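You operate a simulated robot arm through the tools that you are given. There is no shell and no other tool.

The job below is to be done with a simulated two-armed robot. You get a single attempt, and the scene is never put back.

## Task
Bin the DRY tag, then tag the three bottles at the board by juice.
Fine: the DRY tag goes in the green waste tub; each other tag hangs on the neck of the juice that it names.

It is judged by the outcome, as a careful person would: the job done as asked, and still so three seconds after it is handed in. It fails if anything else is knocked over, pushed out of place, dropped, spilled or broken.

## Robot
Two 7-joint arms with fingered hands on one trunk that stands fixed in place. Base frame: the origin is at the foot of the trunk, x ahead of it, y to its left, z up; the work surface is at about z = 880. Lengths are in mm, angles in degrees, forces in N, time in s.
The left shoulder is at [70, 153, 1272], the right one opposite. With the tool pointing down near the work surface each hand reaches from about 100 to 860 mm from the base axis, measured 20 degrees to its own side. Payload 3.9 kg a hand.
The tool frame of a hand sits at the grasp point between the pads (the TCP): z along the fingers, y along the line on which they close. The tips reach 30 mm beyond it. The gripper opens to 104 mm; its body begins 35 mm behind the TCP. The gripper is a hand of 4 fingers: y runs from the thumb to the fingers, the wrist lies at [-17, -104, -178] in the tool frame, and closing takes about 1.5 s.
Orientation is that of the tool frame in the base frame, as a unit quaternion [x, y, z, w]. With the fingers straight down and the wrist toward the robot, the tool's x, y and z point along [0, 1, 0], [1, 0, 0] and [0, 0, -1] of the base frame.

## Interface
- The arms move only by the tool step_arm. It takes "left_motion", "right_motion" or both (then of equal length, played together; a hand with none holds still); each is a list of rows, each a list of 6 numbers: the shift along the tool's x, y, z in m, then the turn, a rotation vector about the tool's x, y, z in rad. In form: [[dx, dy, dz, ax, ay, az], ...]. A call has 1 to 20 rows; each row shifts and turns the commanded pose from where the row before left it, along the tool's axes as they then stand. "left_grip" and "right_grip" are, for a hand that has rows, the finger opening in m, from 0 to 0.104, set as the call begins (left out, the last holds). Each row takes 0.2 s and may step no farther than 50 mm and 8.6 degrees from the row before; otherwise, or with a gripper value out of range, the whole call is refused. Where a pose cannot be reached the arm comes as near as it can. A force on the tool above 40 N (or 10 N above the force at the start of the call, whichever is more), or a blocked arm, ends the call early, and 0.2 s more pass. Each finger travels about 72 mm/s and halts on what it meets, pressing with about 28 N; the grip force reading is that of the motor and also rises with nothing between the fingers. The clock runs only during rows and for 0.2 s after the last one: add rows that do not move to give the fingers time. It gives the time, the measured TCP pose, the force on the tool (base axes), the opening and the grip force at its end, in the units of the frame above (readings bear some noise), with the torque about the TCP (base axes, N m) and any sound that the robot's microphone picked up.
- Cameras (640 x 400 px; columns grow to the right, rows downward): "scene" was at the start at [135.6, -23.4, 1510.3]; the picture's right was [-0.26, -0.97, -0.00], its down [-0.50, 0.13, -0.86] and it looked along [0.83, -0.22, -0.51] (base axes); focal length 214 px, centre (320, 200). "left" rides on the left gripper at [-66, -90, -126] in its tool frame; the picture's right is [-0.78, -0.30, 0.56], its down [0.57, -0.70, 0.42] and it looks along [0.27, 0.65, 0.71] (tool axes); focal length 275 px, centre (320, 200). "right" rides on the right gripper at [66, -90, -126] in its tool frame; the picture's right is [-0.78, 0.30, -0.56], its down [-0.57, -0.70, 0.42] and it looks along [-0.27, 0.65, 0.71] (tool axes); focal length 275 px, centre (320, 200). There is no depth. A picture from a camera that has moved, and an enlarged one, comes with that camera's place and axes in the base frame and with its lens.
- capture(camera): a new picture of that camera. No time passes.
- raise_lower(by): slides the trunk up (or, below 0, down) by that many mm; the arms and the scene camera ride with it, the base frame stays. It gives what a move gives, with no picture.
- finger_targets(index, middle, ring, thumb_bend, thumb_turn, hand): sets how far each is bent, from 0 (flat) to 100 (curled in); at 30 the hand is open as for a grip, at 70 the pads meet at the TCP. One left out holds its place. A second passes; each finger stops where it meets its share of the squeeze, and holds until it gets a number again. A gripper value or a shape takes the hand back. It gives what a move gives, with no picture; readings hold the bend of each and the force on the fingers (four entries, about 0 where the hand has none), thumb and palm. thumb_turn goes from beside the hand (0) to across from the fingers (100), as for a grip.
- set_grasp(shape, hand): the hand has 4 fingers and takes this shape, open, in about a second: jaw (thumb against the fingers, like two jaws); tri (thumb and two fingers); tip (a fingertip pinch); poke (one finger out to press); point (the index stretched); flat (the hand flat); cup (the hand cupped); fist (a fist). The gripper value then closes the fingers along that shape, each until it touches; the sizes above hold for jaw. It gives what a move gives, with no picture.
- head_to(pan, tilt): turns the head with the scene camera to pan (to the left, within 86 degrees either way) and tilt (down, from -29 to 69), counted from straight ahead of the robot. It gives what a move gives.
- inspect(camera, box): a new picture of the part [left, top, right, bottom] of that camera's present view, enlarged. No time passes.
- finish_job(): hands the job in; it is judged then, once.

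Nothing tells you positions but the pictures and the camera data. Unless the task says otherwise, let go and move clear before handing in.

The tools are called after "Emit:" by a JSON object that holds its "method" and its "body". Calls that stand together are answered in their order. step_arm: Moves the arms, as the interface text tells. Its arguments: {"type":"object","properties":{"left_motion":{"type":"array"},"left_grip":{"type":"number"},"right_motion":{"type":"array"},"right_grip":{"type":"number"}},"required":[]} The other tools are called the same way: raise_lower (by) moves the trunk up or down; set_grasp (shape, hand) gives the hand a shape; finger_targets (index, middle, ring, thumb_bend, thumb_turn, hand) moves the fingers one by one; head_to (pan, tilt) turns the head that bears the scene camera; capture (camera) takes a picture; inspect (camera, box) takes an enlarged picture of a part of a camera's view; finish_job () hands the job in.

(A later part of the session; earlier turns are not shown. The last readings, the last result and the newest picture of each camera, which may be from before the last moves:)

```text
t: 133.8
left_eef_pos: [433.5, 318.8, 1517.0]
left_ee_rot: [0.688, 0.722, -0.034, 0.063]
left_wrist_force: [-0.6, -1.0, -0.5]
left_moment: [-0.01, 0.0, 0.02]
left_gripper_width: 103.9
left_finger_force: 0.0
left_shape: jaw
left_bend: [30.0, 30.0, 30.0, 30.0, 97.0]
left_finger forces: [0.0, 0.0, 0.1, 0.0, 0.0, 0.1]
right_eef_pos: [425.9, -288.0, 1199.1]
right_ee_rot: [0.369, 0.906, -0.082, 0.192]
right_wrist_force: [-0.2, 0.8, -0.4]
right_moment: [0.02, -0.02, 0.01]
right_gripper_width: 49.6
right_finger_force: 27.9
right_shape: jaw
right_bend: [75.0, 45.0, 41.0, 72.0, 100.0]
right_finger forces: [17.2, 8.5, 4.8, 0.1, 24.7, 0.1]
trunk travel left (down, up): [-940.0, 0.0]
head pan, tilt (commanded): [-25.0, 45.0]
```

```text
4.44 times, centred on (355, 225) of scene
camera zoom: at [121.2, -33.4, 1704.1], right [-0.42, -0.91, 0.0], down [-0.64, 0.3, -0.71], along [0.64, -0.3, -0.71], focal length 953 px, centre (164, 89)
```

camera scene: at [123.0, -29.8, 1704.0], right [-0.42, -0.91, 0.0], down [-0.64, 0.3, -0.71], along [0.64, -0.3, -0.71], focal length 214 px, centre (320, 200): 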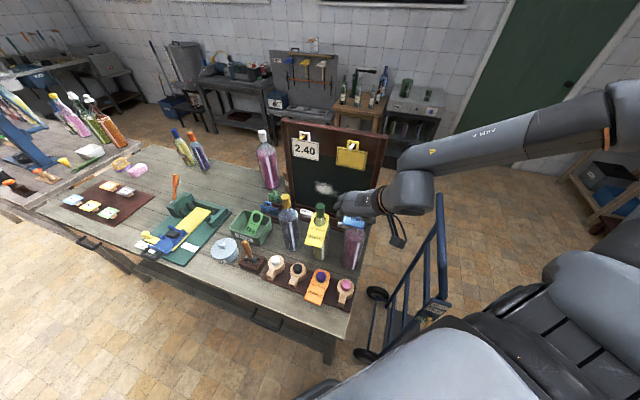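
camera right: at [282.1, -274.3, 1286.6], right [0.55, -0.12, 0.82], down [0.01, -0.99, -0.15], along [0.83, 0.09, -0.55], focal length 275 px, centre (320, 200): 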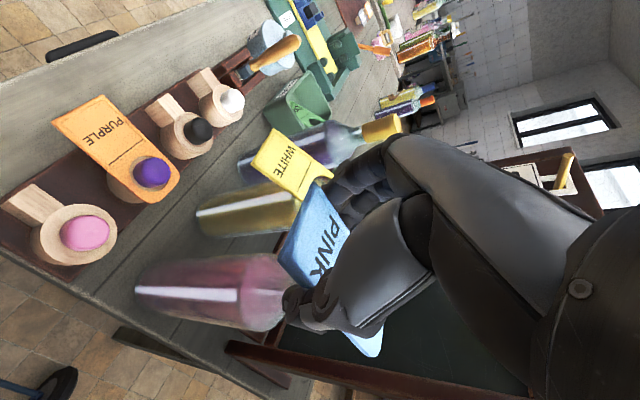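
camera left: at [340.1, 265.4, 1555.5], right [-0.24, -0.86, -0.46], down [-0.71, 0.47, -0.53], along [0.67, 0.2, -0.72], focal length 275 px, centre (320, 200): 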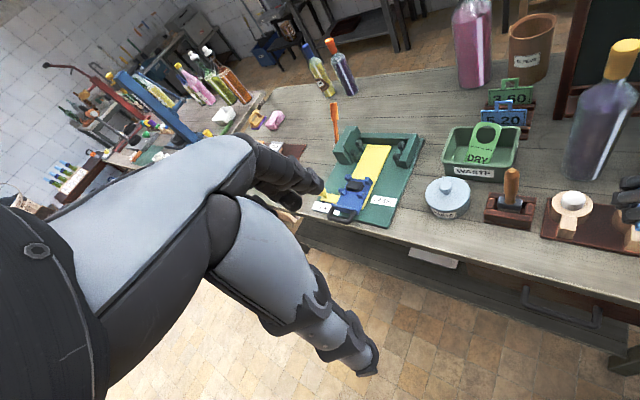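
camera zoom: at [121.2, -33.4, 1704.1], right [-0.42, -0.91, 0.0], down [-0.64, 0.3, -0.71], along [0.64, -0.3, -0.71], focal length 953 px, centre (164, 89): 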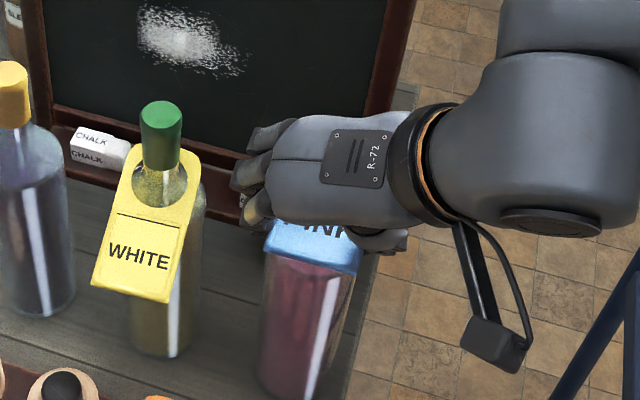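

Emit:
{"method": "step_arm", "body": {"right_motion": [[0, 0, 0, 0, 0, 0], [0, 0, 0, 0, 0, 0]]}}

Emit:
{"method": "inspect", "body": {"camera": "scene", "box": [325, 205, 375, 245]}}

Emit:
{"method": "inspect", "body": {"camera": "right", "box": [230, 160, 410, 370]}}

```text
t: 134.4
left_eef_pos: [433.7, 318.3, 1517.4]
left_ee_rot: [0.688, 0.722, -0.033, 0.063]
left_wrist_force: [0.8, 0.4, -0.6]
left_moment: [0.0, 0.04, 0.0]
left_gripper_width: 104.0
left_finger_force: 0.0
left_shape: jaw
left_bend: [30.0, 30.0, 30.0, 30.0, 97.0]
left_finger forces: [0.0, 0.0, 0.0, 0.0, 0.0, 0.1]
right_eef_pos: [425.8, -289.4, 1198.2]
right_ee_rot: [0.369, 0.906, -0.082, 0.191]
right_wrist_force: [-0.5, 0.0, -0.6]
right_moment: [-0.01, -0.01, 0.03]
right_gripper_width: 49.6
right_finger_force: 28.2
right_shape: jaw
right_bend: [75.0, 45.0, 41.0, 72.0, 100.0]
right_finger forces: [17.1, 8.5, 4.9, 0.0, 24.7, 0.0]
trunk travel left (down, up): [-940.0, 0.0]
head pan, tilt (commanded): [-25.0, 45.0]
```

```text
10.00 times, centred on (350, 225) of scene
camera zoom: at [121.7, -34.6, 1704.1], right [-0.42, -0.91, 0.0], down [-0.64, 0.3, -0.71], along [0.64, -0.3, -0.71], focal length 2145 px, centre (20, -50)
```

zoom: 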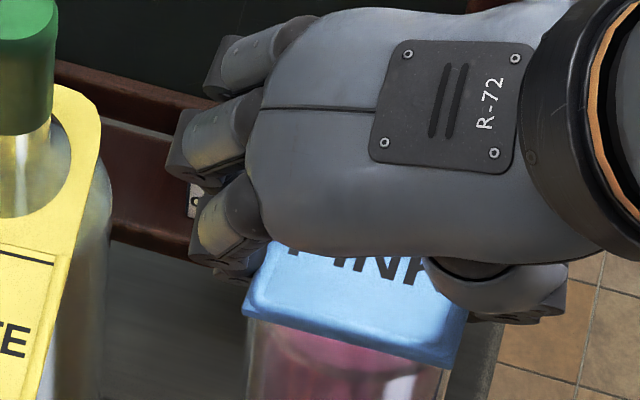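

```text
1.90 times, centred on (320, 265) of right
camera zoom: at [282.5, -275.2, 1286.5], right [0.55, -0.12, 0.82], down [0.01, -0.99, -0.15], along [0.83, 0.09, -0.55], focal length 524 px, centre (320, 76)
```

zoom: 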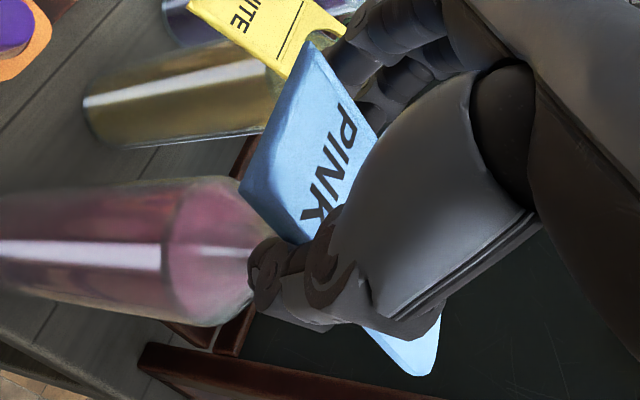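

The arm has settled and both cameras agree that the ring sits about 4 mm too far toward the thumb side. I'll correct that and then lower in small steps, watching the force.

Emit:
{"method": "step_arm", "body": {"right_motion": [[0.0014, 0.0043, -0.0006, 0, 0, 0], [0, 0, 0, 0, 0, 0], [0.0016, 0, 0.0036, 0, 0, 0], [0.0016, 0, 0.0036, 0, 0, 0], [0, 0, 0, 0, 0, 0]]}}

Emit:
{"method": "inspect", "body": {"camera": "scene", "box": [325, 205, 375, 245]}}

```text
t: 135.6
left_eef_pos: [433.6, 318.3, 1517.2]
left_ee_rot: [0.688, 0.722, -0.033, 0.063]
left_wrist_force: [-1.0, -0.5, -0.4]
left_moment: [0.0, 0.02, -0.01]
left_gripper_width: 104.0
left_finger_force: 0.0
left_shape: jaw
left_bend: [30.0, 30.0, 30.0, 30.0, 97.0]
left_finger forces: [0.0, 0.0, 0.0, 0.0, 0.0, 0.0]
right_eef_pos: [427.5, -285.3, 1191.5]
right_ee_rot: [0.369, 0.906, -0.081, 0.191]
right_wrist_force: [-1.3, 1.2, -0.2]
right_moment: [0.01, 0.02, 0.01]
right_gripper_width: 49.2
right_finger_force: 27.7
right_shape: jaw
right_bend: [75.0, 45.0, 41.0, 72.0, 100.0]
right_finger forces: [17.1, 8.5, 4.9, 0.0, 24.7, 0.0]
trunk travel left (down, up): [-940.0, 0.0]
head pan, tilt (commanded): [-25.0, 45.0]
```

```text
10.00 times, centred on (350, 225) of scene
camera zoom: at [122.3, -34.6, 1704.0], right [-0.42, -0.91, 0.0], down [-0.64, 0.3, -0.71], along [0.64, -0.3, -0.71], focal length 2145 px, centre (20, -50)
```

zoom: 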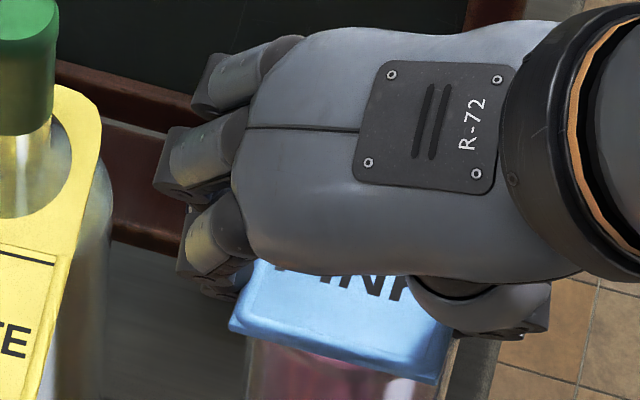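

Emit:
{"method": "step_arm", "body": {"right_motion": [[0.0012, 0, 0.0027, 0, 0, 0], [0.0012, 0, 0.0027, 0, 0, 0], [0.0012, 0, 0.0027, 0, 0, 0], [0, 0, 0, 0, 0, 0]]}}

Emit:
{"method": "step_arm", "body": {"right_motion": [[0.0012, 0, 0.0027, 0, 0, 0], [0.0012, 0, 0.0027, 0, 0, 0], [0, 0, 0, 0, 0, 0]]}}

Emit:
{"method": "inspect", "body": {"camera": "right", "box": [230, 160, 410, 370]}}

Emit:
{"method": "inspect", "body": {"camera": "scene", "box": [325, 195, 375, 245]}}

```text
t: 136.6
left_eef_pos: [433.5, 318.1, 1516.5]
left_ee_rot: [0.688, 0.722, -0.034, 0.063]
left_wrist_force: [0.0, 0.3, 1.1]
left_moment: [0.01, 0.01, -0.02]
left_gripper_width: 104.1
left_finger_force: 0.0
left_shape: jaw
left_bend: [30.0, 30.0, 30.0, 30.0, 97.0]
left_finger forces: [0.0, 0.1, 0.0, 0.0, 0.0, 0.0]
right_eef_pos: [426.8, -286.2, 1181.8]
right_ee_rot: [0.369, 0.906, -0.082, 0.192]
right_wrist_force: [0.9, -0.8, 0.8]
right_moment: [-0.09, -0.13, -0.01]
right_gripper_width: 49.0
right_finger_force: 28.2
right_shape: jaw
right_bend: [75.0, 46.0, 40.0, 72.0, 100.0]
right_finger forces: [18.0, 5.8, 5.4, 0.0, 24.8, 0.0]
trunk travel left (down, up): [-940.0, 0.0]
head pan, tilt (commanded): [-25.0, 45.0]
```

```text
t: 137.4
left_eef_pos: [433.4, 318.5, 1517.9]
left_ee_rot: [0.688, 0.722, -0.033, 0.063]
left_wrist_force: [-0.3, -0.1, -0.4]
left_moment: [-0.03, -0.01, 0.0]
left_gripper_width: 103.7
left_finger_force: 0.1
left_shape: jaw
left_bend: [30.0, 30.0, 30.0, 30.0, 97.0]
left_finger forces: [0.0, 0.1, 0.0, 0.1, 0.0, 0.0]
right_eef_pos: [426.9, -285.3, 1175.3]
right_ee_rot: [0.37, 0.906, -0.082, 0.191]
right_wrist_force: [1.9, -1.2, 0.7]
right_moment: [-0.06, -0.11, 0.0]
right_gripper_width: 48.2
right_finger_force: 27.7
right_shape: jaw
right_bend: [75.0, 47.0, 40.0, 72.0, 100.0]
right_finger forces: [18.6, 5.1, 4.9, 0.1, 24.6, 0.1]
trunk travel left (down, up): [-940.0, 0.0]
head pan, tilt (commanded): [-25.0, 45.0]
```

```text
1.90 times, centred on (320, 265) of right
camera zoom: at [283.7, -271.6, 1263.7], right [0.55, -0.12, 0.82], down [0.01, -0.99, -0.15], along [0.83, 0.09, -0.55], focal length 524 px, centre (320, 76)
```

zoom: 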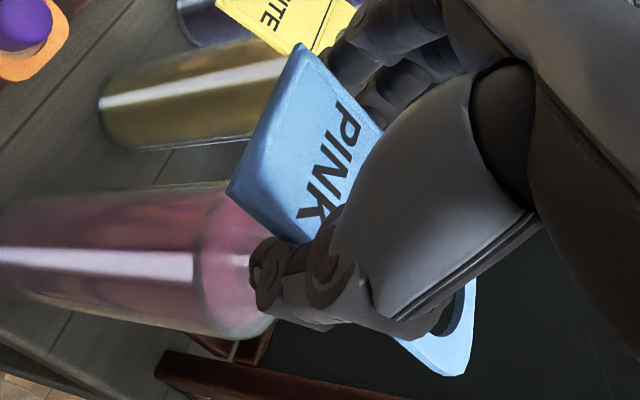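

```text
8.00 times, centred on (350, 220) of scene
camera zoom: at [122.3, -34.4, 1704.0], right [-0.42, -0.91, 0.0], down [-0.64, 0.3, -0.71], along [0.64, -0.3, -0.71], focal length 1716 px, centre (80, 40)
```

zoom: 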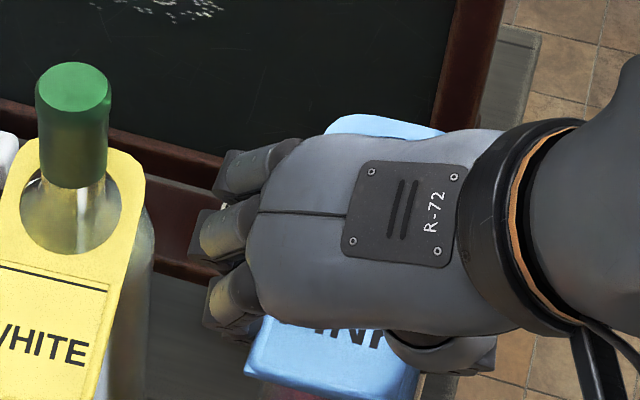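

The ring has touched the cap and tilted slightly. I'll look closely before adjusting.

Emit:
{"method": "inspect", "body": {"camera": "right", "box": [330, 290, 430, 370]}}

Emit:
{"method": "inspect", "body": {"camera": "scene", "box": [335, 200, 375, 225]}}

```text
5.00 times, centred on (380, 330) of right
camera zoom: at [283.7, -271.6, 1263.7], right [0.55, -0.12, 0.82], down [0.01, -0.99, -0.15], along [0.83, 0.09, -0.55], focal length 1376 px, centre (20, -450)
```

zoom: 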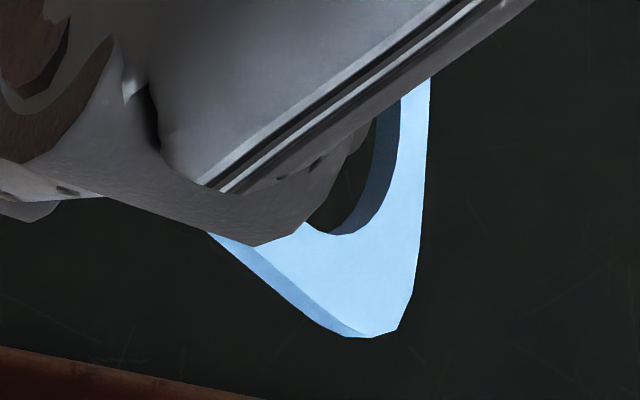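

```text
16.00 times, centred on (355, 212) of scene
camera zoom: at [122.3, -34.4, 1704.0], right [-0.42, -0.91, 0.0], down [-0.64, 0.3, -0.71], along [0.64, -0.3, -0.71], focal length 3432 px, centre (-240, 0)
```

zoom: 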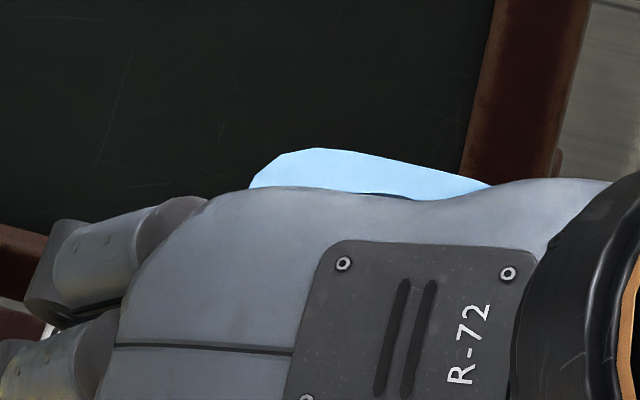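

I'll lift a few mm off the cap and bring the left hand's camera round to a viewpoint from the left that can see both the ring and the cap.

Emit:
{"method": "step_arm", "body": {"right_motion": [[-0.0021, 0, -0.0046, 0, 0, 0], [-0.0021, 0, -0.0046, 0, 0, 0], [0, 0, 0, 0, 0, 0]]}}

Emit:
{"method": "step_arm", "body": {"left_motion": [[-0.0347, 0.0316, 0, 0, 0, 0], [-0.0347, 0.0316, 0, 0, 0, 0], [-0.0347, 0.0316, 0, 0, 0, 0], [-0.0347, 0.0316, 0, 0, 0, 0], [-0.0347, 0.0316, 0, 0, 0, 0], [0, 0, 0, 0, 0, 0.1375], [0, 0, 0, 0, 0, 0.1375], [0, 0, 0, 0, 0, 0.1375], [0, 0, 0, 0, 0, 0.1375], [0, 0, 0, 0, 0, 0.1375], [0, 0, 0, 0, 0, 0.1375], [0, 0, 0, 0, 0, 0.1375], [0, 0, 0, 0, 0, 0.1375], [0, 0, 0, 0, 0, 0]]}}

Emit:
{"method": "capture", "body": {"camera": "left"}}

Emit:
{"method": "capture", "body": {"camera": "scene"}}

```text
t: 138.2
left_eef_pos: [432.0, 318.5, 1517.5]
left_ee_rot: [0.689, 0.722, -0.034, 0.063]
left_wrist_force: [0.1, 0.3, 0.0]
left_moment: [-0.04, -0.02, -0.02]
left_gripper_width: 104.1
left_finger_force: 0.1
left_shape: jaw
left_bend: [30.0, 30.0, 30.0, 30.0, 97.0]
left_finger forces: [0.0, 0.0, 0.1, 0.0, 0.0, 0.0]
right_eef_pos: [427.7, -286.5, 1183.8]
right_ee_rot: [0.369, 0.906, -0.082, 0.191]
right_wrist_force: [0.0, 0.3, 0.2]
right_moment: [-0.02, 0.0, 0.02]
right_gripper_width: 48.7
right_finger_force: 27.5
right_shape: jaw
right_bend: [75.0, 47.0, 40.0, 72.0, 100.0]
right_finger forces: [17.9, 7.0, 4.4, 0.1, 24.9, 0.0]
trunk travel left (down, up): [-940.0, 0.0]
head pan, tilt (commanded): [-25.0, 45.0]
```

```text
t: 141.2
left_eef_pos: [597.4, 156.4, 1547.5]
left_ee_rot: [0.857, 0.51, -0.016, 0.071]
left_wrist_force: [1.0, -0.1, 0.0]
left_moment: [-0.02, -0.01, 0.01]
left_gripper_width: 103.7
left_finger_force: 0.0
left_shape: jaw
left_bend: [30.0, 30.0, 30.0, 30.0, 97.0]
left_finger forces: [0.0, 0.1, 0.0, 0.0, 0.1, 0.0]
left hand out of reach, approached as far as the arm can: row 10, 11, 12, 13
right_eef_pos: [425.7, -287.2, 1185.4]
right_ee_rot: [0.369, 0.906, -0.082, 0.192]
right_wrist_force: [-0.1, -0.5, -0.9]
right_moment: [-0.02, -0.01, 0.01]
right_gripper_width: 48.6
right_finger_force: 27.6
right_shape: jaw
right_bend: [75.0, 47.0, 40.0, 72.0, 100.0]
right_finger forces: [18.0, 6.9, 4.4, 0.0, 24.8, 0.0]
trunk travel left (down, up): [-940.0, 0.0]
head pan, tilt (commanded): [-25.0, 45.0]
```

```text
taken
camera left: at [481.2, 158.1, 1667.7], right [-0.61, -0.61, -0.51], down [-0.32, 0.77, -0.55], along [0.73, -0.17, -0.66], focal length 275 px, centre (320, 200)
```

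left: 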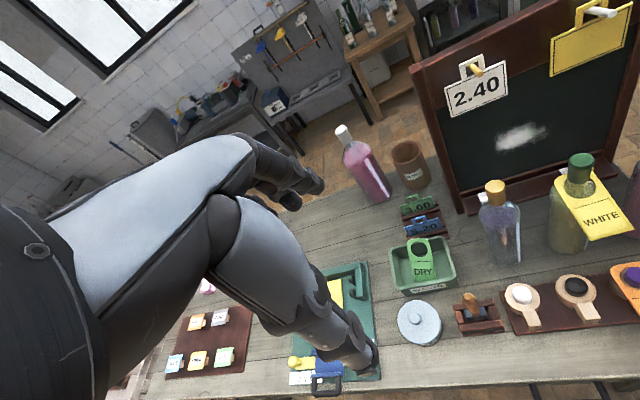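

```text
taken
camera scene: at [121.7, -34.2, 1704.1], right [-0.42, -0.91, 0.0], down [-0.64, 0.3, -0.71], along [0.64, -0.3, -0.71], focal length 214 px, centre (320, 200)
```

scene: 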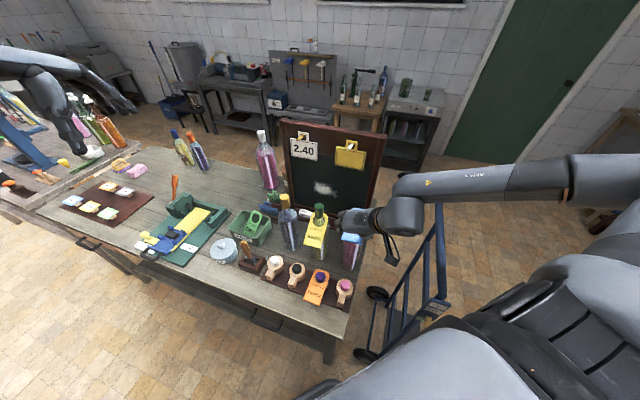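

Emit:
{"method": "inspect", "body": {"camera": "right", "box": [230, 160, 410, 370]}}

Emit:
{"method": "inspect", "body": {"camera": "scene", "box": [325, 195, 375, 245]}}

Emit:
{"method": "inspect", "body": {"camera": "left", "box": [540, 100, 640, 250]}}

```text
1.90 times, centred on (320, 265) of right
camera zoom: at [283.5, -272.3, 1274.0], right [0.55, -0.12, 0.82], down [0.01, -0.99, -0.15], along [0.83, 0.09, -0.55], focal length 524 px, centre (320, 76)
```

zoom: 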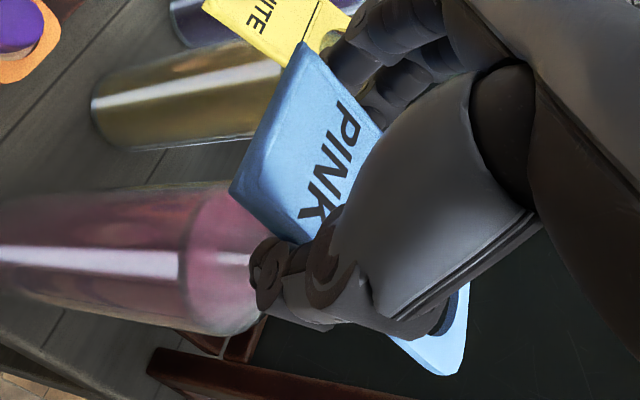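

```text
8.00 times, centred on (350, 220) of scene
camera zoom: at [121.7, -34.2, 1704.1], right [-0.42, -0.91, 0.0], down [-0.64, 0.3, -0.71], along [0.64, -0.3, -0.71], focal length 1716 px, centre (80, 40)
```

zoom: 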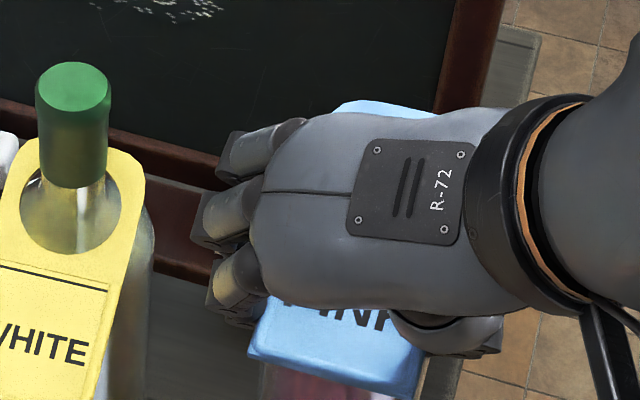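

```text
2.67 times, centred on (590, 175) of left
camera zoom: at [481.2, 158.1, 1667.7], right [-0.61, -0.61, -0.51], down [-0.32, 0.77, -0.55], along [0.73, -0.17, -0.66], focal length 734 px, centre (-400, 267)
```

zoom: 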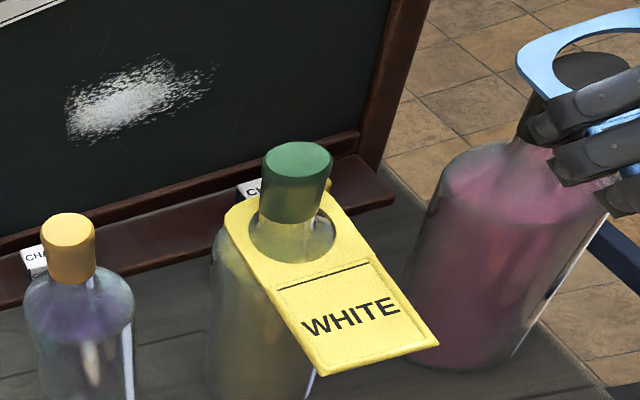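

Emit:
{"method": "inspect", "body": {"camera": "left", "box": [600, 95, 640, 150]}}

```text
7.27 times, centred on (620, 122) of left
camera zoom: at [481.2, 158.1, 1667.7], right [-0.61, -0.61, -0.51], down [-0.32, 0.77, -0.55], along [0.73, -0.17, -0.66], focal length 2002 px, centre (-1862, 764)
```

zoom: 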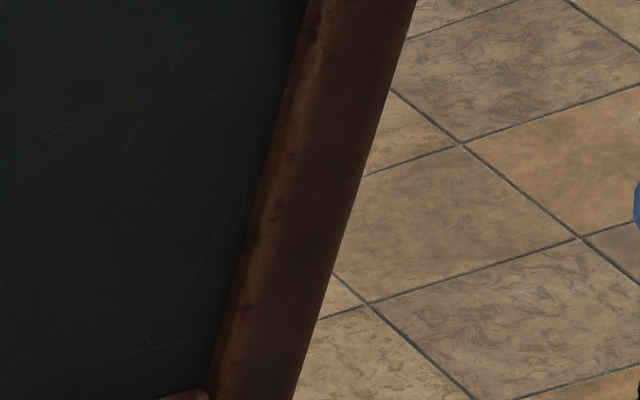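

Emit:
{"method": "inspect", "body": {"camera": "left", "box": [636, 60, 640, 180]}}

Emit:
{"method": "inspect", "body": {"camera": "left", "box": [638, 75, 640, 175]}}

```text
3.33 times, centred on (638, 120) of left
camera zoom: at [481.2, 158.1, 1667.7], right [-0.61, -0.61, -0.51], down [-0.32, 0.77, -0.55], along [0.73, -0.17, -0.66], focal length 918 px, centre (-740, 467)
```

zoom: 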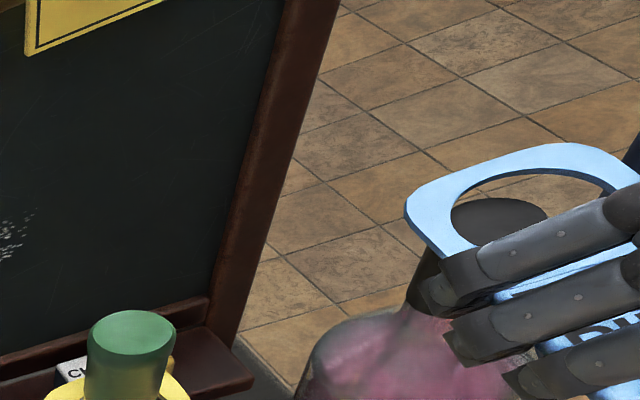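

```text
4.00 times, centred on (639, 125) of left
camera zoom: at [481.2, 158.1, 1667.7], right [-0.61, -0.61, -0.51], down [-0.32, 0.77, -0.55], along [0.73, -0.17, -0.66], focal length 1101 px, centre (-956, 500)
```

zoom: 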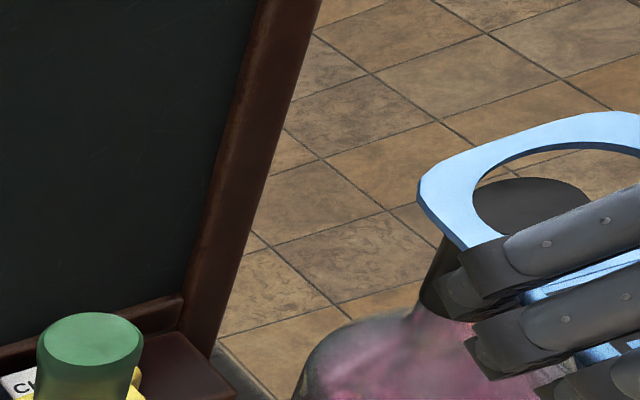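

This view from the left camera is ideal: the ring is above the cap but about 9 mm too far toward the thumb side. I'll shift it over and re-check in the same view.

Emit:
{"method": "step_arm", "body": {"right_motion": [[-0.0021, 0, -0.0046, 0, 0, 0], [0, 0.004, 0, 0, 0, 0], [0, 0.004, 0, 0, 0, 0], [0, 0, 0, 0, 0, 0]]}}

Emit:
{"method": "inspect", "body": {"camera": "left", "box": [638, 75, 640, 175]}}

Emit:
{"method": "inspect", "body": {"camera": "left", "box": [639, 90, 640, 150]}}

```text
t: 142.2
left_eef_pos: [598.4, 155.2, 1548.2]
left_ee_rot: [0.857, 0.51, -0.016, 0.07]
left_wrist_force: [-0.5, -0.2, -0.1]
left_moment: [0.0, 0.02, 0.01]
left_gripper_width: 103.7
left_finger_force: 0.1
left_shape: jaw
left_bend: [30.0, 30.0, 30.0, 30.0, 97.0]
left_finger forces: [0.0, 0.0, 0.0, 0.1, 0.0, 0.0]
right_eef_pos: [431.7, -279.7, 1190.6]
right_ee_rot: [0.368, 0.906, -0.083, 0.191]
right_wrist_force: [-0.8, -0.5, -0.6]
right_moment: [-0.01, 0.01, 0.02]
right_gripper_width: 48.4
right_finger_force: 27.8
right_shape: jaw
right_bend: [75.0, 47.0, 40.0, 72.0, 100.0]
right_finger forces: [18.0, 7.0, 4.4, 0.0, 24.8, 0.1]
trunk travel left (down, up): [-940.0, 0.0]
head pan, tilt (commanded): [-25.0, 45.0]
```

```text
4.00 times, centred on (639, 125) of left
camera zoom: at [481.9, 157.8, 1667.4], right [-0.61, -0.61, -0.5], down [-0.32, 0.77, -0.55], along [0.73, -0.17, -0.67], focal length 1101 px, centre (-956, 500)
```

zoom: 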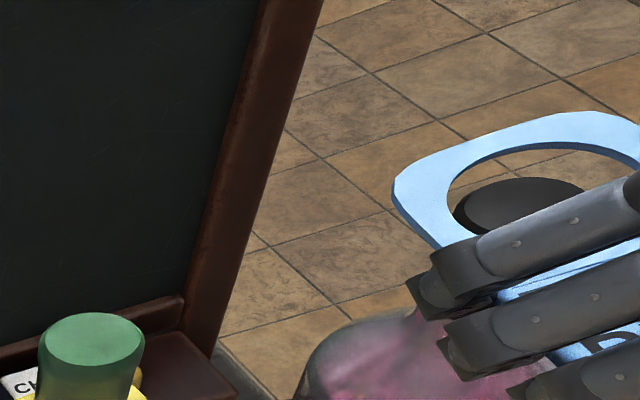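

```text
6.67 times, centred on (640, 120) of left
camera zoom: at [481.9, 157.8, 1667.4], right [-0.61, -0.61, -0.5], down [-0.32, 0.77, -0.55], along [0.73, -0.17, -0.67], focal length 1835 px, centre (-1810, 733)
```

zoom: 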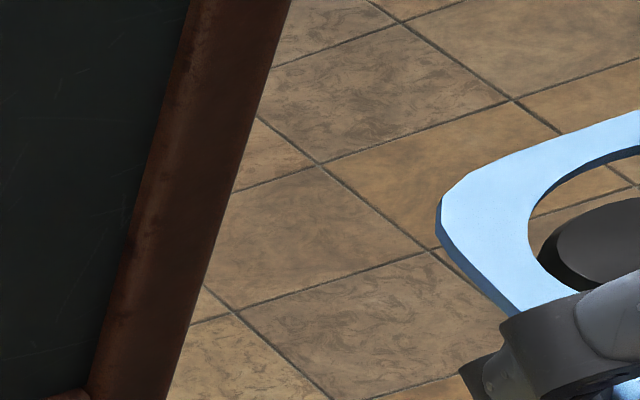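

Emit:
{"method": "step_arm", "body": {"right_motion": [[-0.0029, 0.0005, 0.0013, 0, 0, 0], [0, 0, 0, 0, 0, 0], [0.0016, 0, 0.0036, 0, 0, 0], [0, 0, 0, 0, 0, 0]]}}

Emit:
{"method": "inspect", "body": {"camera": "left", "box": [638, 75, 640, 175]}}

```text
t: 143.2
left_eef_pos: [598.9, 155.8, 1546.7]
left_ee_rot: [0.857, 0.51, -0.016, 0.07]
left_wrist_force: [0.5, -0.2, 0.2]
left_moment: [-0.01, 0.02, 0.01]
left_gripper_width: 104.0
left_finger_force: 0.1
left_shape: jaw
left_bend: [30.0, 30.0, 30.0, 30.0, 97.0]
left_finger forces: [0.1, 0.0, 0.1, 0.1, 0.0, 0.1]
right_eef_pos: [435.5, -282.0, 1186.9]
right_ee_rot: [0.37, 0.905, -0.082, 0.192]
right_wrist_force: [-0.2, -0.1, 0.0]
right_moment: [0.01, 0.0, 0.01]
right_gripper_width: 48.1
right_finger_force: 27.9
right_shape: jaw
right_bend: [75.0, 47.0, 40.0, 72.0, 100.0]
right_finger forces: [18.0, 6.9, 4.4, 0.0, 24.7, 0.1]
trunk travel left (down, up): [-940.0, 0.0]
head pan, tilt (commanded): [-25.0, 45.0]
```

```text
4.00 times, centred on (639, 125) of left
camera zoom: at [481.8, 157.8, 1667.5], right [-0.61, -0.61, -0.5], down [-0.32, 0.77, -0.55], along [0.73, -0.17, -0.67], focal length 1101 px, centre (-956, 500)
```

zoom: 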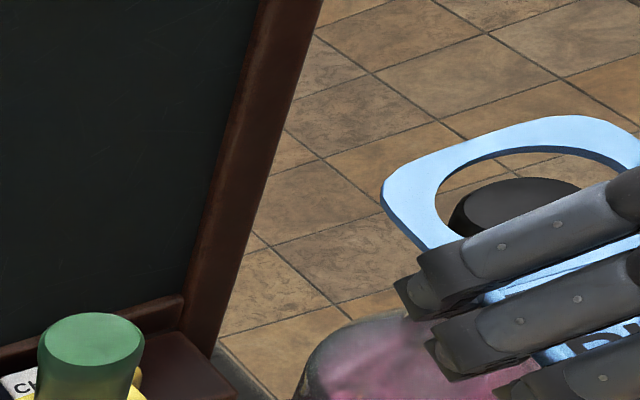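

Both the ring and cap now look aligned within about 1 mm. Lowering gently.

Emit:
{"method": "step_arm", "body": {"right_motion": [[0.0012, 0, 0.0027, 0, 0, 0], [0.0012, 0, 0.0027, 0, 0, 0], [0.0012, 0, 0.0027, 0, 0, 0], [0, 0, 0, 0, 0, 0]]}}

Emit:
{"method": "inspect", "body": {"camera": "left", "box": [638, 75, 640, 175]}}

```text
t: 144.2
left_eef_pos: [598.1, 156.3, 1548.6]
left_ee_rot: [0.858, 0.509, -0.016, 0.07]
left_wrist_force: [-0.5, 0.3, -0.6]
left_moment: [-0.01, 0.01, 0.0]
left_gripper_width: 103.9
left_finger_force: 0.0
left_shape: jaw
left_bend: [30.0, 30.0, 30.0, 30.0, 97.0]
left_finger forces: [0.0, 0.1, 0.1, 0.0, 0.0, 0.0]
right_eef_pos: [434.6, -282.1, 1177.6]
right_ee_rot: [0.369, 0.906, -0.082, 0.191]
right_wrist_force: [0.6, 0.3, 0.0]
right_moment: [-0.03, -0.01, -0.01]
right_gripper_width: 48.0
right_finger_force: 28.2
right_shape: jaw
right_bend: [75.0, 47.0, 40.0, 72.0, 100.0]
right_finger forces: [18.0, 6.8, 4.4, 0.0, 24.7, 0.0]
trunk travel left (down, up): [-940.0, 0.0]
head pan, tilt (commanded): [-25.0, 45.0]
```

```text
4.00 times, centred on (639, 125) of left
camera zoom: at [481.8, 157.9, 1667.5], right [-0.61, -0.61, -0.5], down [-0.32, 0.77, -0.55], along [0.73, -0.17, -0.67], focal length 1101 px, centre (-956, 500)
```

zoom: 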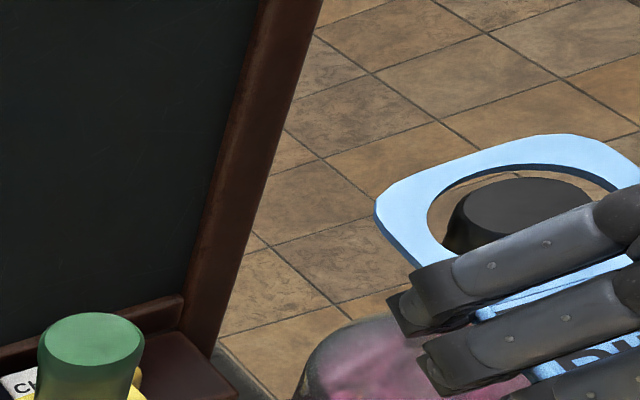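

The cap is entering the ring with clear gaps all round. Continuing down.

Emit:
{"method": "step_arm", "body": {"right_motion": [[0.0016, 0, 0.0036, 0, 0, 0], [0.0016, 0, 0.0036, 0, 0, 0], [0.0016, 0, 0.0036, 0, 0, 0], [0.0016, 0, 0.0036, 0, 0, 0], [0, 0, 0, 0, 0, 0]]}}

Emit:
{"method": "inspect", "body": {"camera": "left", "box": [638, 75, 640, 175]}}

```text
t: 145.4
left_eef_pos: [598.1, 156.4, 1547.0]
left_ee_rot: [0.857, 0.51, -0.016, 0.071]
left_wrist_force: [-0.3, -1.1, -0.2]
left_moment: [0.01, -0.03, -0.02]
left_gripper_width: 103.8
left_finger_force: 0.1
left_shape: jaw
left_bend: [30.0, 30.0, 30.0, 30.0, 97.0]
left_finger forces: [0.1, 0.1, 0.1, 0.0, 0.1, 0.0]
right_eef_pos: [435.8, -283.2, 1162.5]
right_ee_rot: [0.369, 0.906, -0.083, 0.191]
right_wrist_force: [-0.1, 0.3, -0.5]
right_moment: [0.02, -0.01, 0.01]
right_gripper_width: 48.4
right_finger_force: 27.6
right_shape: jaw
right_bend: [75.0, 47.0, 40.0, 72.0, 100.0]
right_finger forces: [18.2, 6.8, 4.4, 0.0, 24.6, 0.0]
trunk travel left (down, up): [-940.0, 0.0]
head pan, tilt (commanded): [-25.0, 45.0]
```

```text
4.00 times, centred on (639, 125) of left
camera zoom: at [481.8, 157.8, 1667.5], right [-0.61, -0.61, -0.5], down [-0.32, 0.77, -0.55], along [0.73, -0.17, -0.67], focal length 1101 px, centre (-956, 500)
```

zoom: 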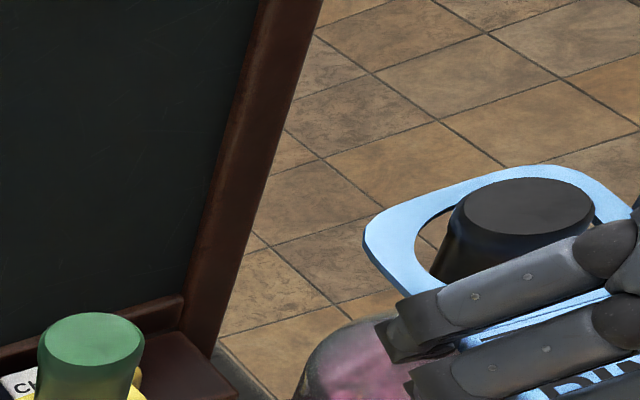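

Emit:
{"method": "step_arm", "body": {"right_motion": [[0.0016, 0, 0.0036, 0, 0, 0], [0.0016, 0, 0.0036, 0, 0, 0], [0.0016, 0, 0.0036, 0, 0, 0], [0.0016, 0, 0.0036, 0, 0, 0], [0, 0, 0, 0, 0, 0]]}}

Emit:
{"method": "inspect", "body": {"camera": "left", "box": [638, 75, 640, 175]}}

```text
t: 146.6
left_eef_pos: [597.9, 156.1, 1547.7]
left_ee_rot: [0.857, 0.51, -0.016, 0.07]
left_wrist_force: [-0.9, -0.4, 0.2]
left_moment: [-0.03, -0.02, 0.02]
left_gripper_width: 103.7
left_finger_force: 0.1
left_shape: jaw
left_bend: [30.0, 30.0, 30.0, 30.0, 97.0]
left_finger forces: [0.1, 0.0, 0.0, 0.1, 0.1, 0.0]
right_eef_pos: [434.8, -284.4, 1146.8]
right_ee_rot: [0.369, 0.906, -0.082, 0.191]
right_wrist_force: [-0.3, -0.7, -0.6]
right_moment: [0.02, 0.0, -0.05]
right_gripper_width: 48.1
right_finger_force: 27.7
right_shape: jaw
right_bend: [75.0, 47.0, 40.0, 72.0, 100.0]
right_finger forces: [18.1, 6.7, 4.4, 0.0, 24.7, 0.1]
trunk travel left (down, up): [-940.0, 0.0]
head pan, tilt (commanded): [-25.0, 45.0]
```

```text
4.00 times, centred on (639, 125) of left
camera zoom: at [481.8, 157.8, 1667.5], right [-0.61, -0.61, -0.5], down [-0.32, 0.77, -0.55], along [0.73, -0.17, -0.67], focal length 1101 px, centre (-956, 500)
```

zoom: 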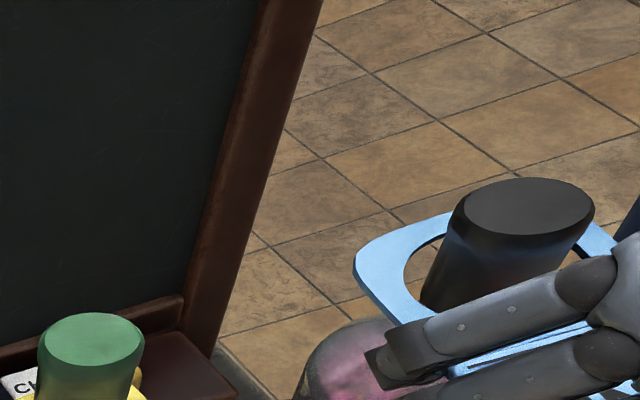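

The cap is well through the ring and the bottle hasn't moved. Releasing the PINK tag.

Emit:
{"method": "step_arm", "body": {"right_motion": [[0, 0, 0, 0, 0, 0], [0, 0, 0, 0, 0, 0], [0, 0, 0, 0, 0, 0], [0, 0, 0, 0, 0, 0], [0, 0, 0, 0, 0, 0]], "right_grip": 0.095}}

Emit:
{"method": "inspect", "body": {"camera": "left", "box": [638, 75, 640, 175]}}

Emit:
{"method": "capture", "body": {"camera": "right"}}

```text
t: 147.8
left_eef_pos: [598.5, 155.2, 1547.4]
left_ee_rot: [0.857, 0.51, -0.017, 0.071]
left_wrist_force: [0.8, 0.5, 0.0]
left_moment: [0.0, 0.0, 0.03]
left_gripper_width: 104.2
left_finger_force: 0.1
left_shape: jaw
left_bend: [30.0, 30.0, 30.0, 30.0, 97.0]
left_finger forces: [0.1, 0.0, 0.0, 0.1, 0.0, 0.0]
right_eef_pos: [434.9, -283.4, 1146.7]
right_ee_rot: [0.369, 0.906, -0.082, 0.192]
right_wrist_force: [-0.1, 0.3, -1.1]
right_moment: [0.01, -0.03, 0.02]
right_gripper_width: 94.7
right_finger_force: 0.1
right_shape: jaw
right_bend: [32.0, 32.0, 30.0, 31.0, 98.0]
right_finger forces: [0.1, 0.0, 0.0, 0.0, 0.0, 0.1]
trunk travel left (down, up): [-940.0, 0.0]
head pan, tilt (commanded): [-25.0, 45.0]
```

```text
4.00 times, centred on (639, 125) of left
camera zoom: at [481.8, 157.9, 1667.5], right [-0.61, -0.61, -0.5], down [-0.32, 0.77, -0.55], along [0.73, -0.17, -0.67], focal length 1101 px, centre (-956, 500)
```

zoom: 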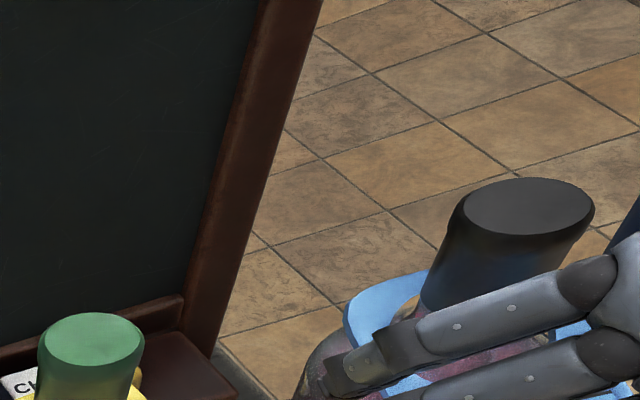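

```text
taken
camera right: at [291.7, -268.9, 1234.5], right [0.56, -0.12, 0.82], down [0.01, -0.99, -0.15], along [0.83, 0.09, -0.55], focal length 275 px, centre (320, 200)
```

right: 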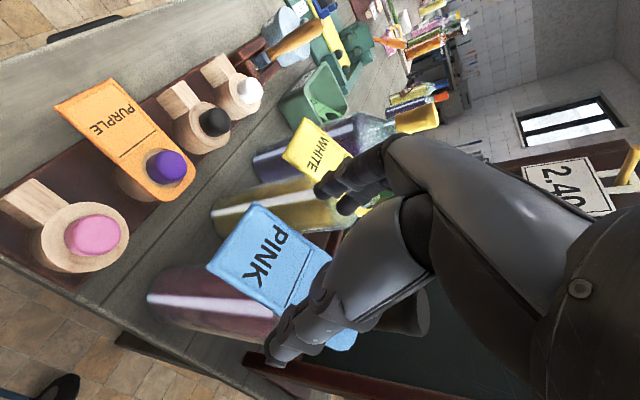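

Emit:
{"method": "step_arm", "body": {"right_motion": [[-0.0041, 0, -0.0091, 0, 0, 0], [-0.0082, 0, -0.0182, 0, 0, 0], [-0.0154, 0, -0.0341, 0, 0, 0], [-0.0154, 0, -0.0341, 0, 0, 0], [0, 0, 0, 0, 0, 0]]}}

Emit:
{"method": "inspect", "body": {"camera": "scene", "box": [280, 180, 380, 290]}}

Emit:
{"method": "inspect", "body": {"camera": "left", "box": [630, 60, 640, 260]}}

```text
t: 149.0
left_eef_pos: [598.6, 156.8, 1547.3]
left_ee_rot: [0.857, 0.511, -0.017, 0.071]
left_wrist_force: [0.5, 0.5, 0.3]
left_moment: [0.02, -0.05, -0.02]
left_gripper_width: 103.9
left_finger_force: 0.1
left_shape: jaw
left_bend: [30.0, 30.0, 30.0, 30.0, 97.0]
left_finger forces: [0.0, 0.0, 0.0, 0.1, 0.0, 0.0]
right_eef_pos: [436.4, -295.0, 1250.7]
right_ee_rot: [0.383, 0.898, -0.084, 0.197]
right_wrist_force: [-0.4, -0.1, 0.4]
right_moment: [0.0, 0.01, -0.03]
right_gripper_width: 94.8
right_finger_force: 0.1
right_shape: jaw
right_bend: [32.0, 31.0, 30.0, 31.0, 98.0]
right_finger forces: [0.1, 0.0, 0.0, 0.0, 0.0, 0.1]
right hand out of reach, approached as far as the arm can: row 4
trunk travel left (down, up): [-940.0, 0.0]
head pan, tilt (commanded): [-25.0, 45.0]
```

```text
3.64 times, centred on (330, 235) of scene
camera zoom: at [122.6, -33.4, 1704.0], right [-0.42, -0.91, 0.0], down [-0.64, 0.3, -0.71], along [0.64, -0.3, -0.71], focal length 780 px, centre (284, 73)
```

zoom: 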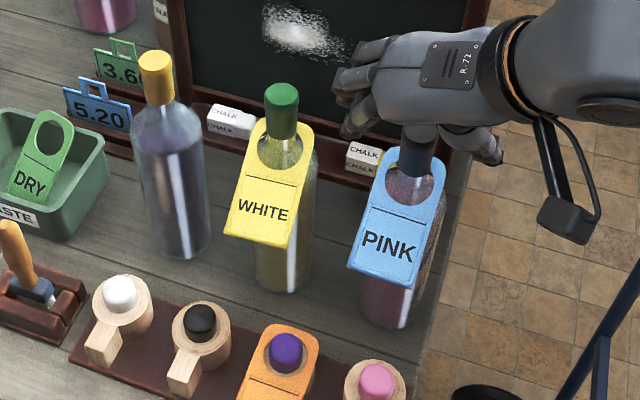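

```text
2.00 times, centred on (635, 160) of left
camera zoom: at [482.0, 159.0, 1667.3], right [-0.61, -0.61, -0.5], down [-0.32, 0.77, -0.55], along [0.73, -0.17, -0.67], focal length 551 px, centre (-310, 280)
```

zoom: 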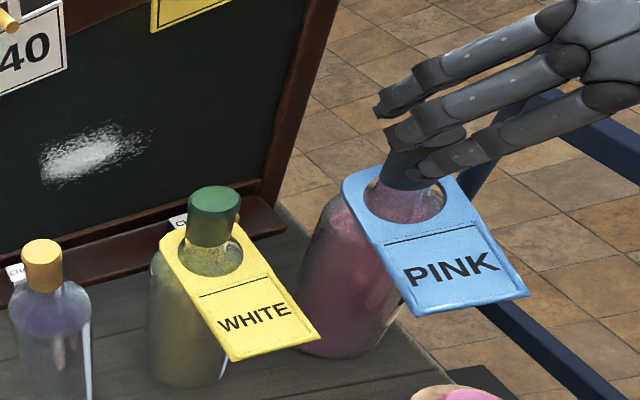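

PINK hangs on the pink-juice bottle. Last is the PURPLE tag: moving over its peg.

Emit:
{"method": "step_arm", "body": {"right_motion": [[0.0304, 0.0197, -0.014, 0, 0, 0], [0.0304, 0.0197, -0.014, 0, 0, 0], [0.0304, 0.0197, -0.014, 0, 0, 0], [0.0304, 0.0197, -0.014, 0, 0, 0], [0, 0, 0, 0, 0.115, 0], [0, 0, 0, -0.0146, 0, -0.0317], [0.0116, 0, 0.0356, 0, 0, 0], [0.0116, 0, 0.0356, 0, 0, 0], [0.0116, 0, 0.0356, 0, 0, 0], [0.0116, 0, 0.0356, 0, 0, 0], [0, 0, 0, 0, 0, 0]], "right_grip": 0.08}}

Emit:
{"method": "raise_lower", "body": {"by": -90}}

Emit:
{"method": "capture", "body": {"camera": "right"}}

Emit:
{"method": "capture", "body": {"camera": "scene"}}

```text
t: 151.4
left_eef_pos: [598.0, 156.5, 1547.8]
left_ee_rot: [0.857, 0.51, -0.016, 0.071]
left_wrist_force: [-0.3, 0.7, 0.9]
left_moment: [0.01, 0.02, 0.0]
left_gripper_width: 104.0
left_finger_force: 0.0
left_shape: jaw
left_bend: [30.0, 30.0, 30.0, 30.0, 97.0]
left_finger forces: [0.0, 0.0, 0.0, 0.0, 0.0, 0.0]
right_eef_pos: [394.5, -132.3, 1102.5]
right_ee_rot: [0.358, 0.922, -0.055, 0.141]
right_wrist_force: [-0.5, -0.1, -0.1]
right_moment: [0.04, 0.0, 0.0]
right_gripper_width: 80.1
right_finger_force: 0.0
right_shape: jaw
right_bend: [27.0, 35.0, 32.0, 50.0, 98.0]
right_finger forces: [0.1, 0.0, 0.0, 0.0, 0.0, 0.1]
trunk travel left (down, up): [-940.0, 0.0]
head pan, tilt (commanded): [-25.0, 45.0]
```

```text
t: 152.6
left_eef_pos: [598.9, 155.8, 1456.5]
left_ee_rot: [0.857, 0.51, -0.017, 0.07]
left_wrist_force: [1.1, 0.1, -0.2]
left_moment: [0.01, 0.03, 0.02]
left_gripper_width: 104.0
left_finger_force: 0.1
left_shape: jaw
left_bend: [30.0, 30.0, 30.0, 30.0, 97.0]
left_finger forces: [0.1, 0.0, 0.0, 0.1, 0.0, 0.0]
right_eef_pos: [393.8, -131.8, 1012.4]
right_ee_rot: [0.357, 0.922, -0.056, 0.142]
right_wrist_force: [-0.3, -0.4, 0.1]
right_moment: [0.03, 0.02, 0.02]
right_gripper_width: 80.4
right_finger_force: 0.1
right_shape: jaw
right_bend: [27.0, 35.0, 32.0, 50.0, 98.0]
right_finger forces: [0.0, 0.1, 0.0, 0.0, 0.0, 0.1]
trunk travel left (down, up): [-850.0, 90.0]
head pan, tilt (commanded): [-25.0, 45.0]
```

```text
taken
camera right: at [258.3, -131.0, 1112.8], right [0.62, -0.17, 0.76], down [0.02, -0.97, -0.23], along [0.78, 0.16, -0.6], focal length 275 px, centre (320, 200)
```

right: 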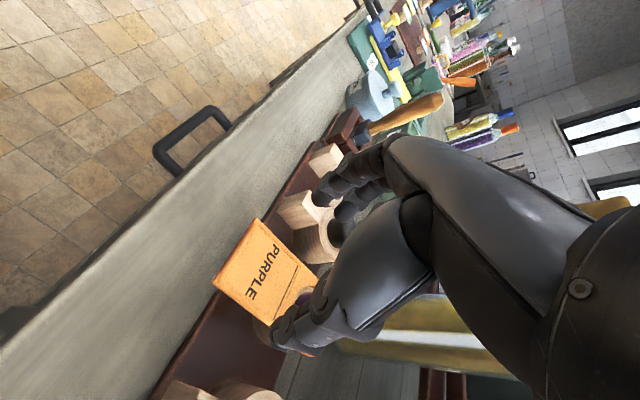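

```text
taken
camera scene: at [122.3, -34.3, 1614.1], right [-0.42, -0.91, 0.0], down [-0.64, 0.3, -0.71], along [0.64, -0.3, -0.71], focal length 214 px, centre (320, 200)
```

scene: 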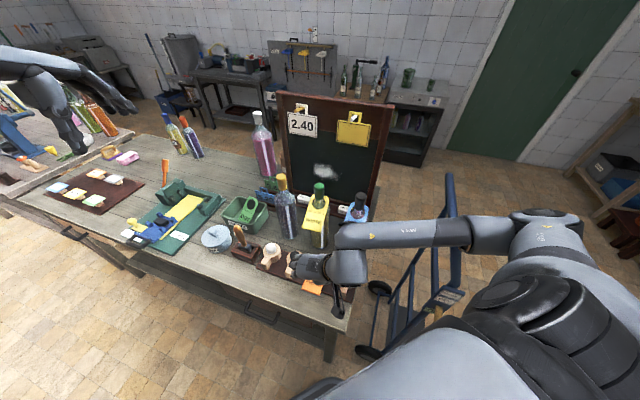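

Emit:
{"method": "step_arm", "body": {"right_motion": [[0.0026, -0.0022, 0.0223, 0, 0, 0], [0.0026, -0.0022, 0.0223, 0, 0, 0], [0, 0, 0, 0, 0, 0]]}}

Emit:
{"method": "inspect", "body": {"camera": "right", "box": [200, 120, 440, 370]}}

Emit:
{"method": "inspect", "body": {"camera": "scene", "box": [270, 220, 390, 310]}}

```text
t: 153.4
left_eef_pos: [598.5, 156.2, 1457.6]
left_ee_rot: [0.857, 0.51, -0.016, 0.07]
left_wrist_force: [-0.4, 0.2, 0.3]
left_moment: [0.01, 0.04, 0.0]
left_gripper_width: 104.1
left_finger_force: 0.0
left_shape: jaw
left_bend: [30.0, 30.0, 30.0, 30.0, 97.0]
left_finger forces: [0.1, 0.0, 0.0, 0.0, 0.1, 0.1]
right_eef_pos: [395.5, -142.0, 968.0]
right_ee_rot: [0.357, 0.922, -0.056, 0.141]
right_wrist_force: [-0.1, 0.4, -0.1]
right_moment: [-0.01, 0.01, 0.0]
right_gripper_width: 80.3
right_finger_force: 0.1
right_shape: jaw
right_bend: [27.0, 35.0, 32.0, 50.0, 98.0]
right_finger forces: [0.1, 0.1, 0.1, 0.1, 0.0, 0.0]
trunk travel left (down, up): [-850.0, 90.0]
head pan, tilt (commanded): [-25.0, 45.0]
```

```text
1.60 times, centred on (320, 245) of right
camera zoom: at [261.1, -140.4, 1068.8], right [0.62, -0.17, 0.76], down [0.02, -0.97, -0.23], along [0.78, 0.16, -0.6], focal length 440 px, centre (320, 128)
```

zoom: 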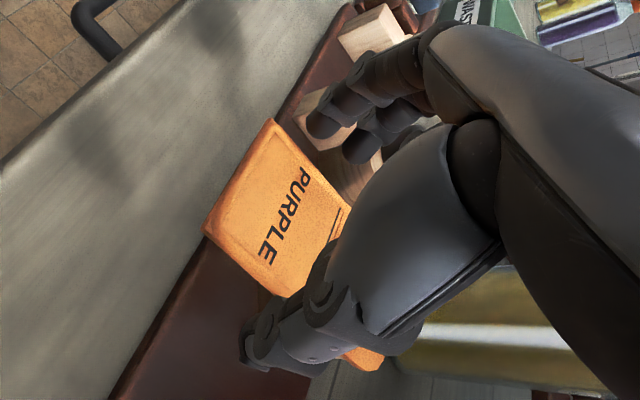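

```text
4.44 times, centred on (330, 265) of scene
camera zoom: at [121.8, -34.2, 1614.1], right [-0.42, -0.91, 0.0], down [-0.64, 0.3, -0.71], along [0.64, -0.3, -0.71], focal length 953 px, centre (276, -89)
```

zoom: 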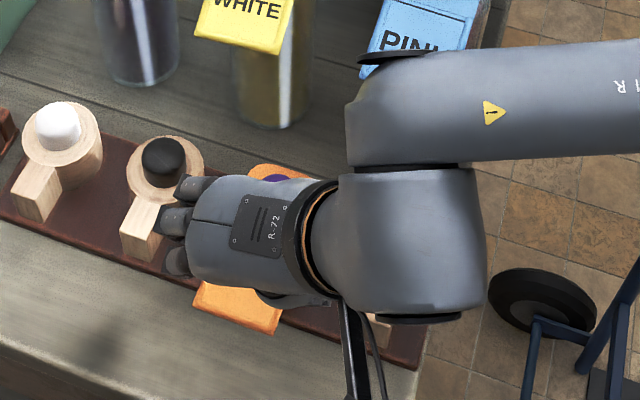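

Emit:
{"method": "step_arm", "body": {"right_motion": [[0.0022, 0.0019, 0.0224, 0, 0, 0], [0, 0, 0, 0, 0, 0]]}}

Emit:
{"method": "inspect", "body": {"camera": "right", "box": [200, 120, 440, 370]}}

```text
t: 154.0
left_eef_pos: [597.8, 156.8, 1457.8]
left_ee_rot: [0.857, 0.51, -0.017, 0.072]
left_wrist_force: [-0.4, -0.7, 0.0]
left_moment: [0.01, -0.03, -0.01]
left_gripper_width: 103.9
left_finger_force: 0.1
left_shape: jaw
left_bend: [30.0, 30.0, 30.0, 30.0, 97.0]
left_finger forces: [0.1, 0.0, 0.0, 0.0, 0.0, 0.0]
right_eef_pos: [400.4, -142.4, 946.8]
right_ee_rot: [0.357, 0.922, -0.055, 0.14]
right_wrist_force: [-0.1, 0.2, 0.3]
right_moment: [0.03, 0.03, -0.04]
right_gripper_width: 80.2
right_finger_force: 0.0
right_shape: jaw
right_bend: [27.0, 35.0, 32.0, 50.0, 98.0]
right_finger forces: [0.0, 0.0, 0.1, 0.0, 0.0, 0.0]
trunk travel left (down, up): [-850.0, 90.0]
head pan, tilt (commanded): [-25.0, 45.0]
```

```text
1.60 times, centred on (320, 245) of right
camera zoom: at [265.0, -141.7, 1045.8], right [0.62, -0.17, 0.76], down [0.02, -0.97, -0.23], along [0.78, 0.16, -0.6], focal length 440 px, centre (320, 128)
```

zoom: 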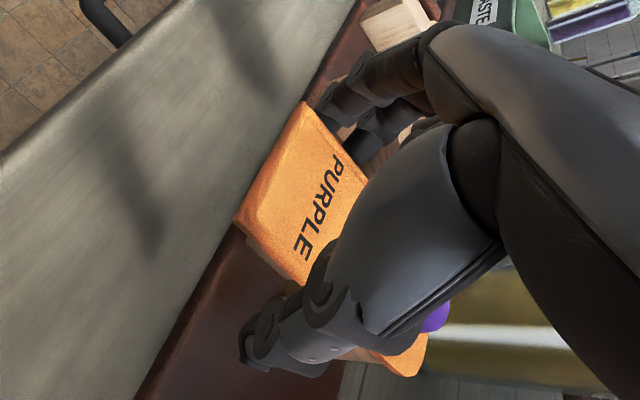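

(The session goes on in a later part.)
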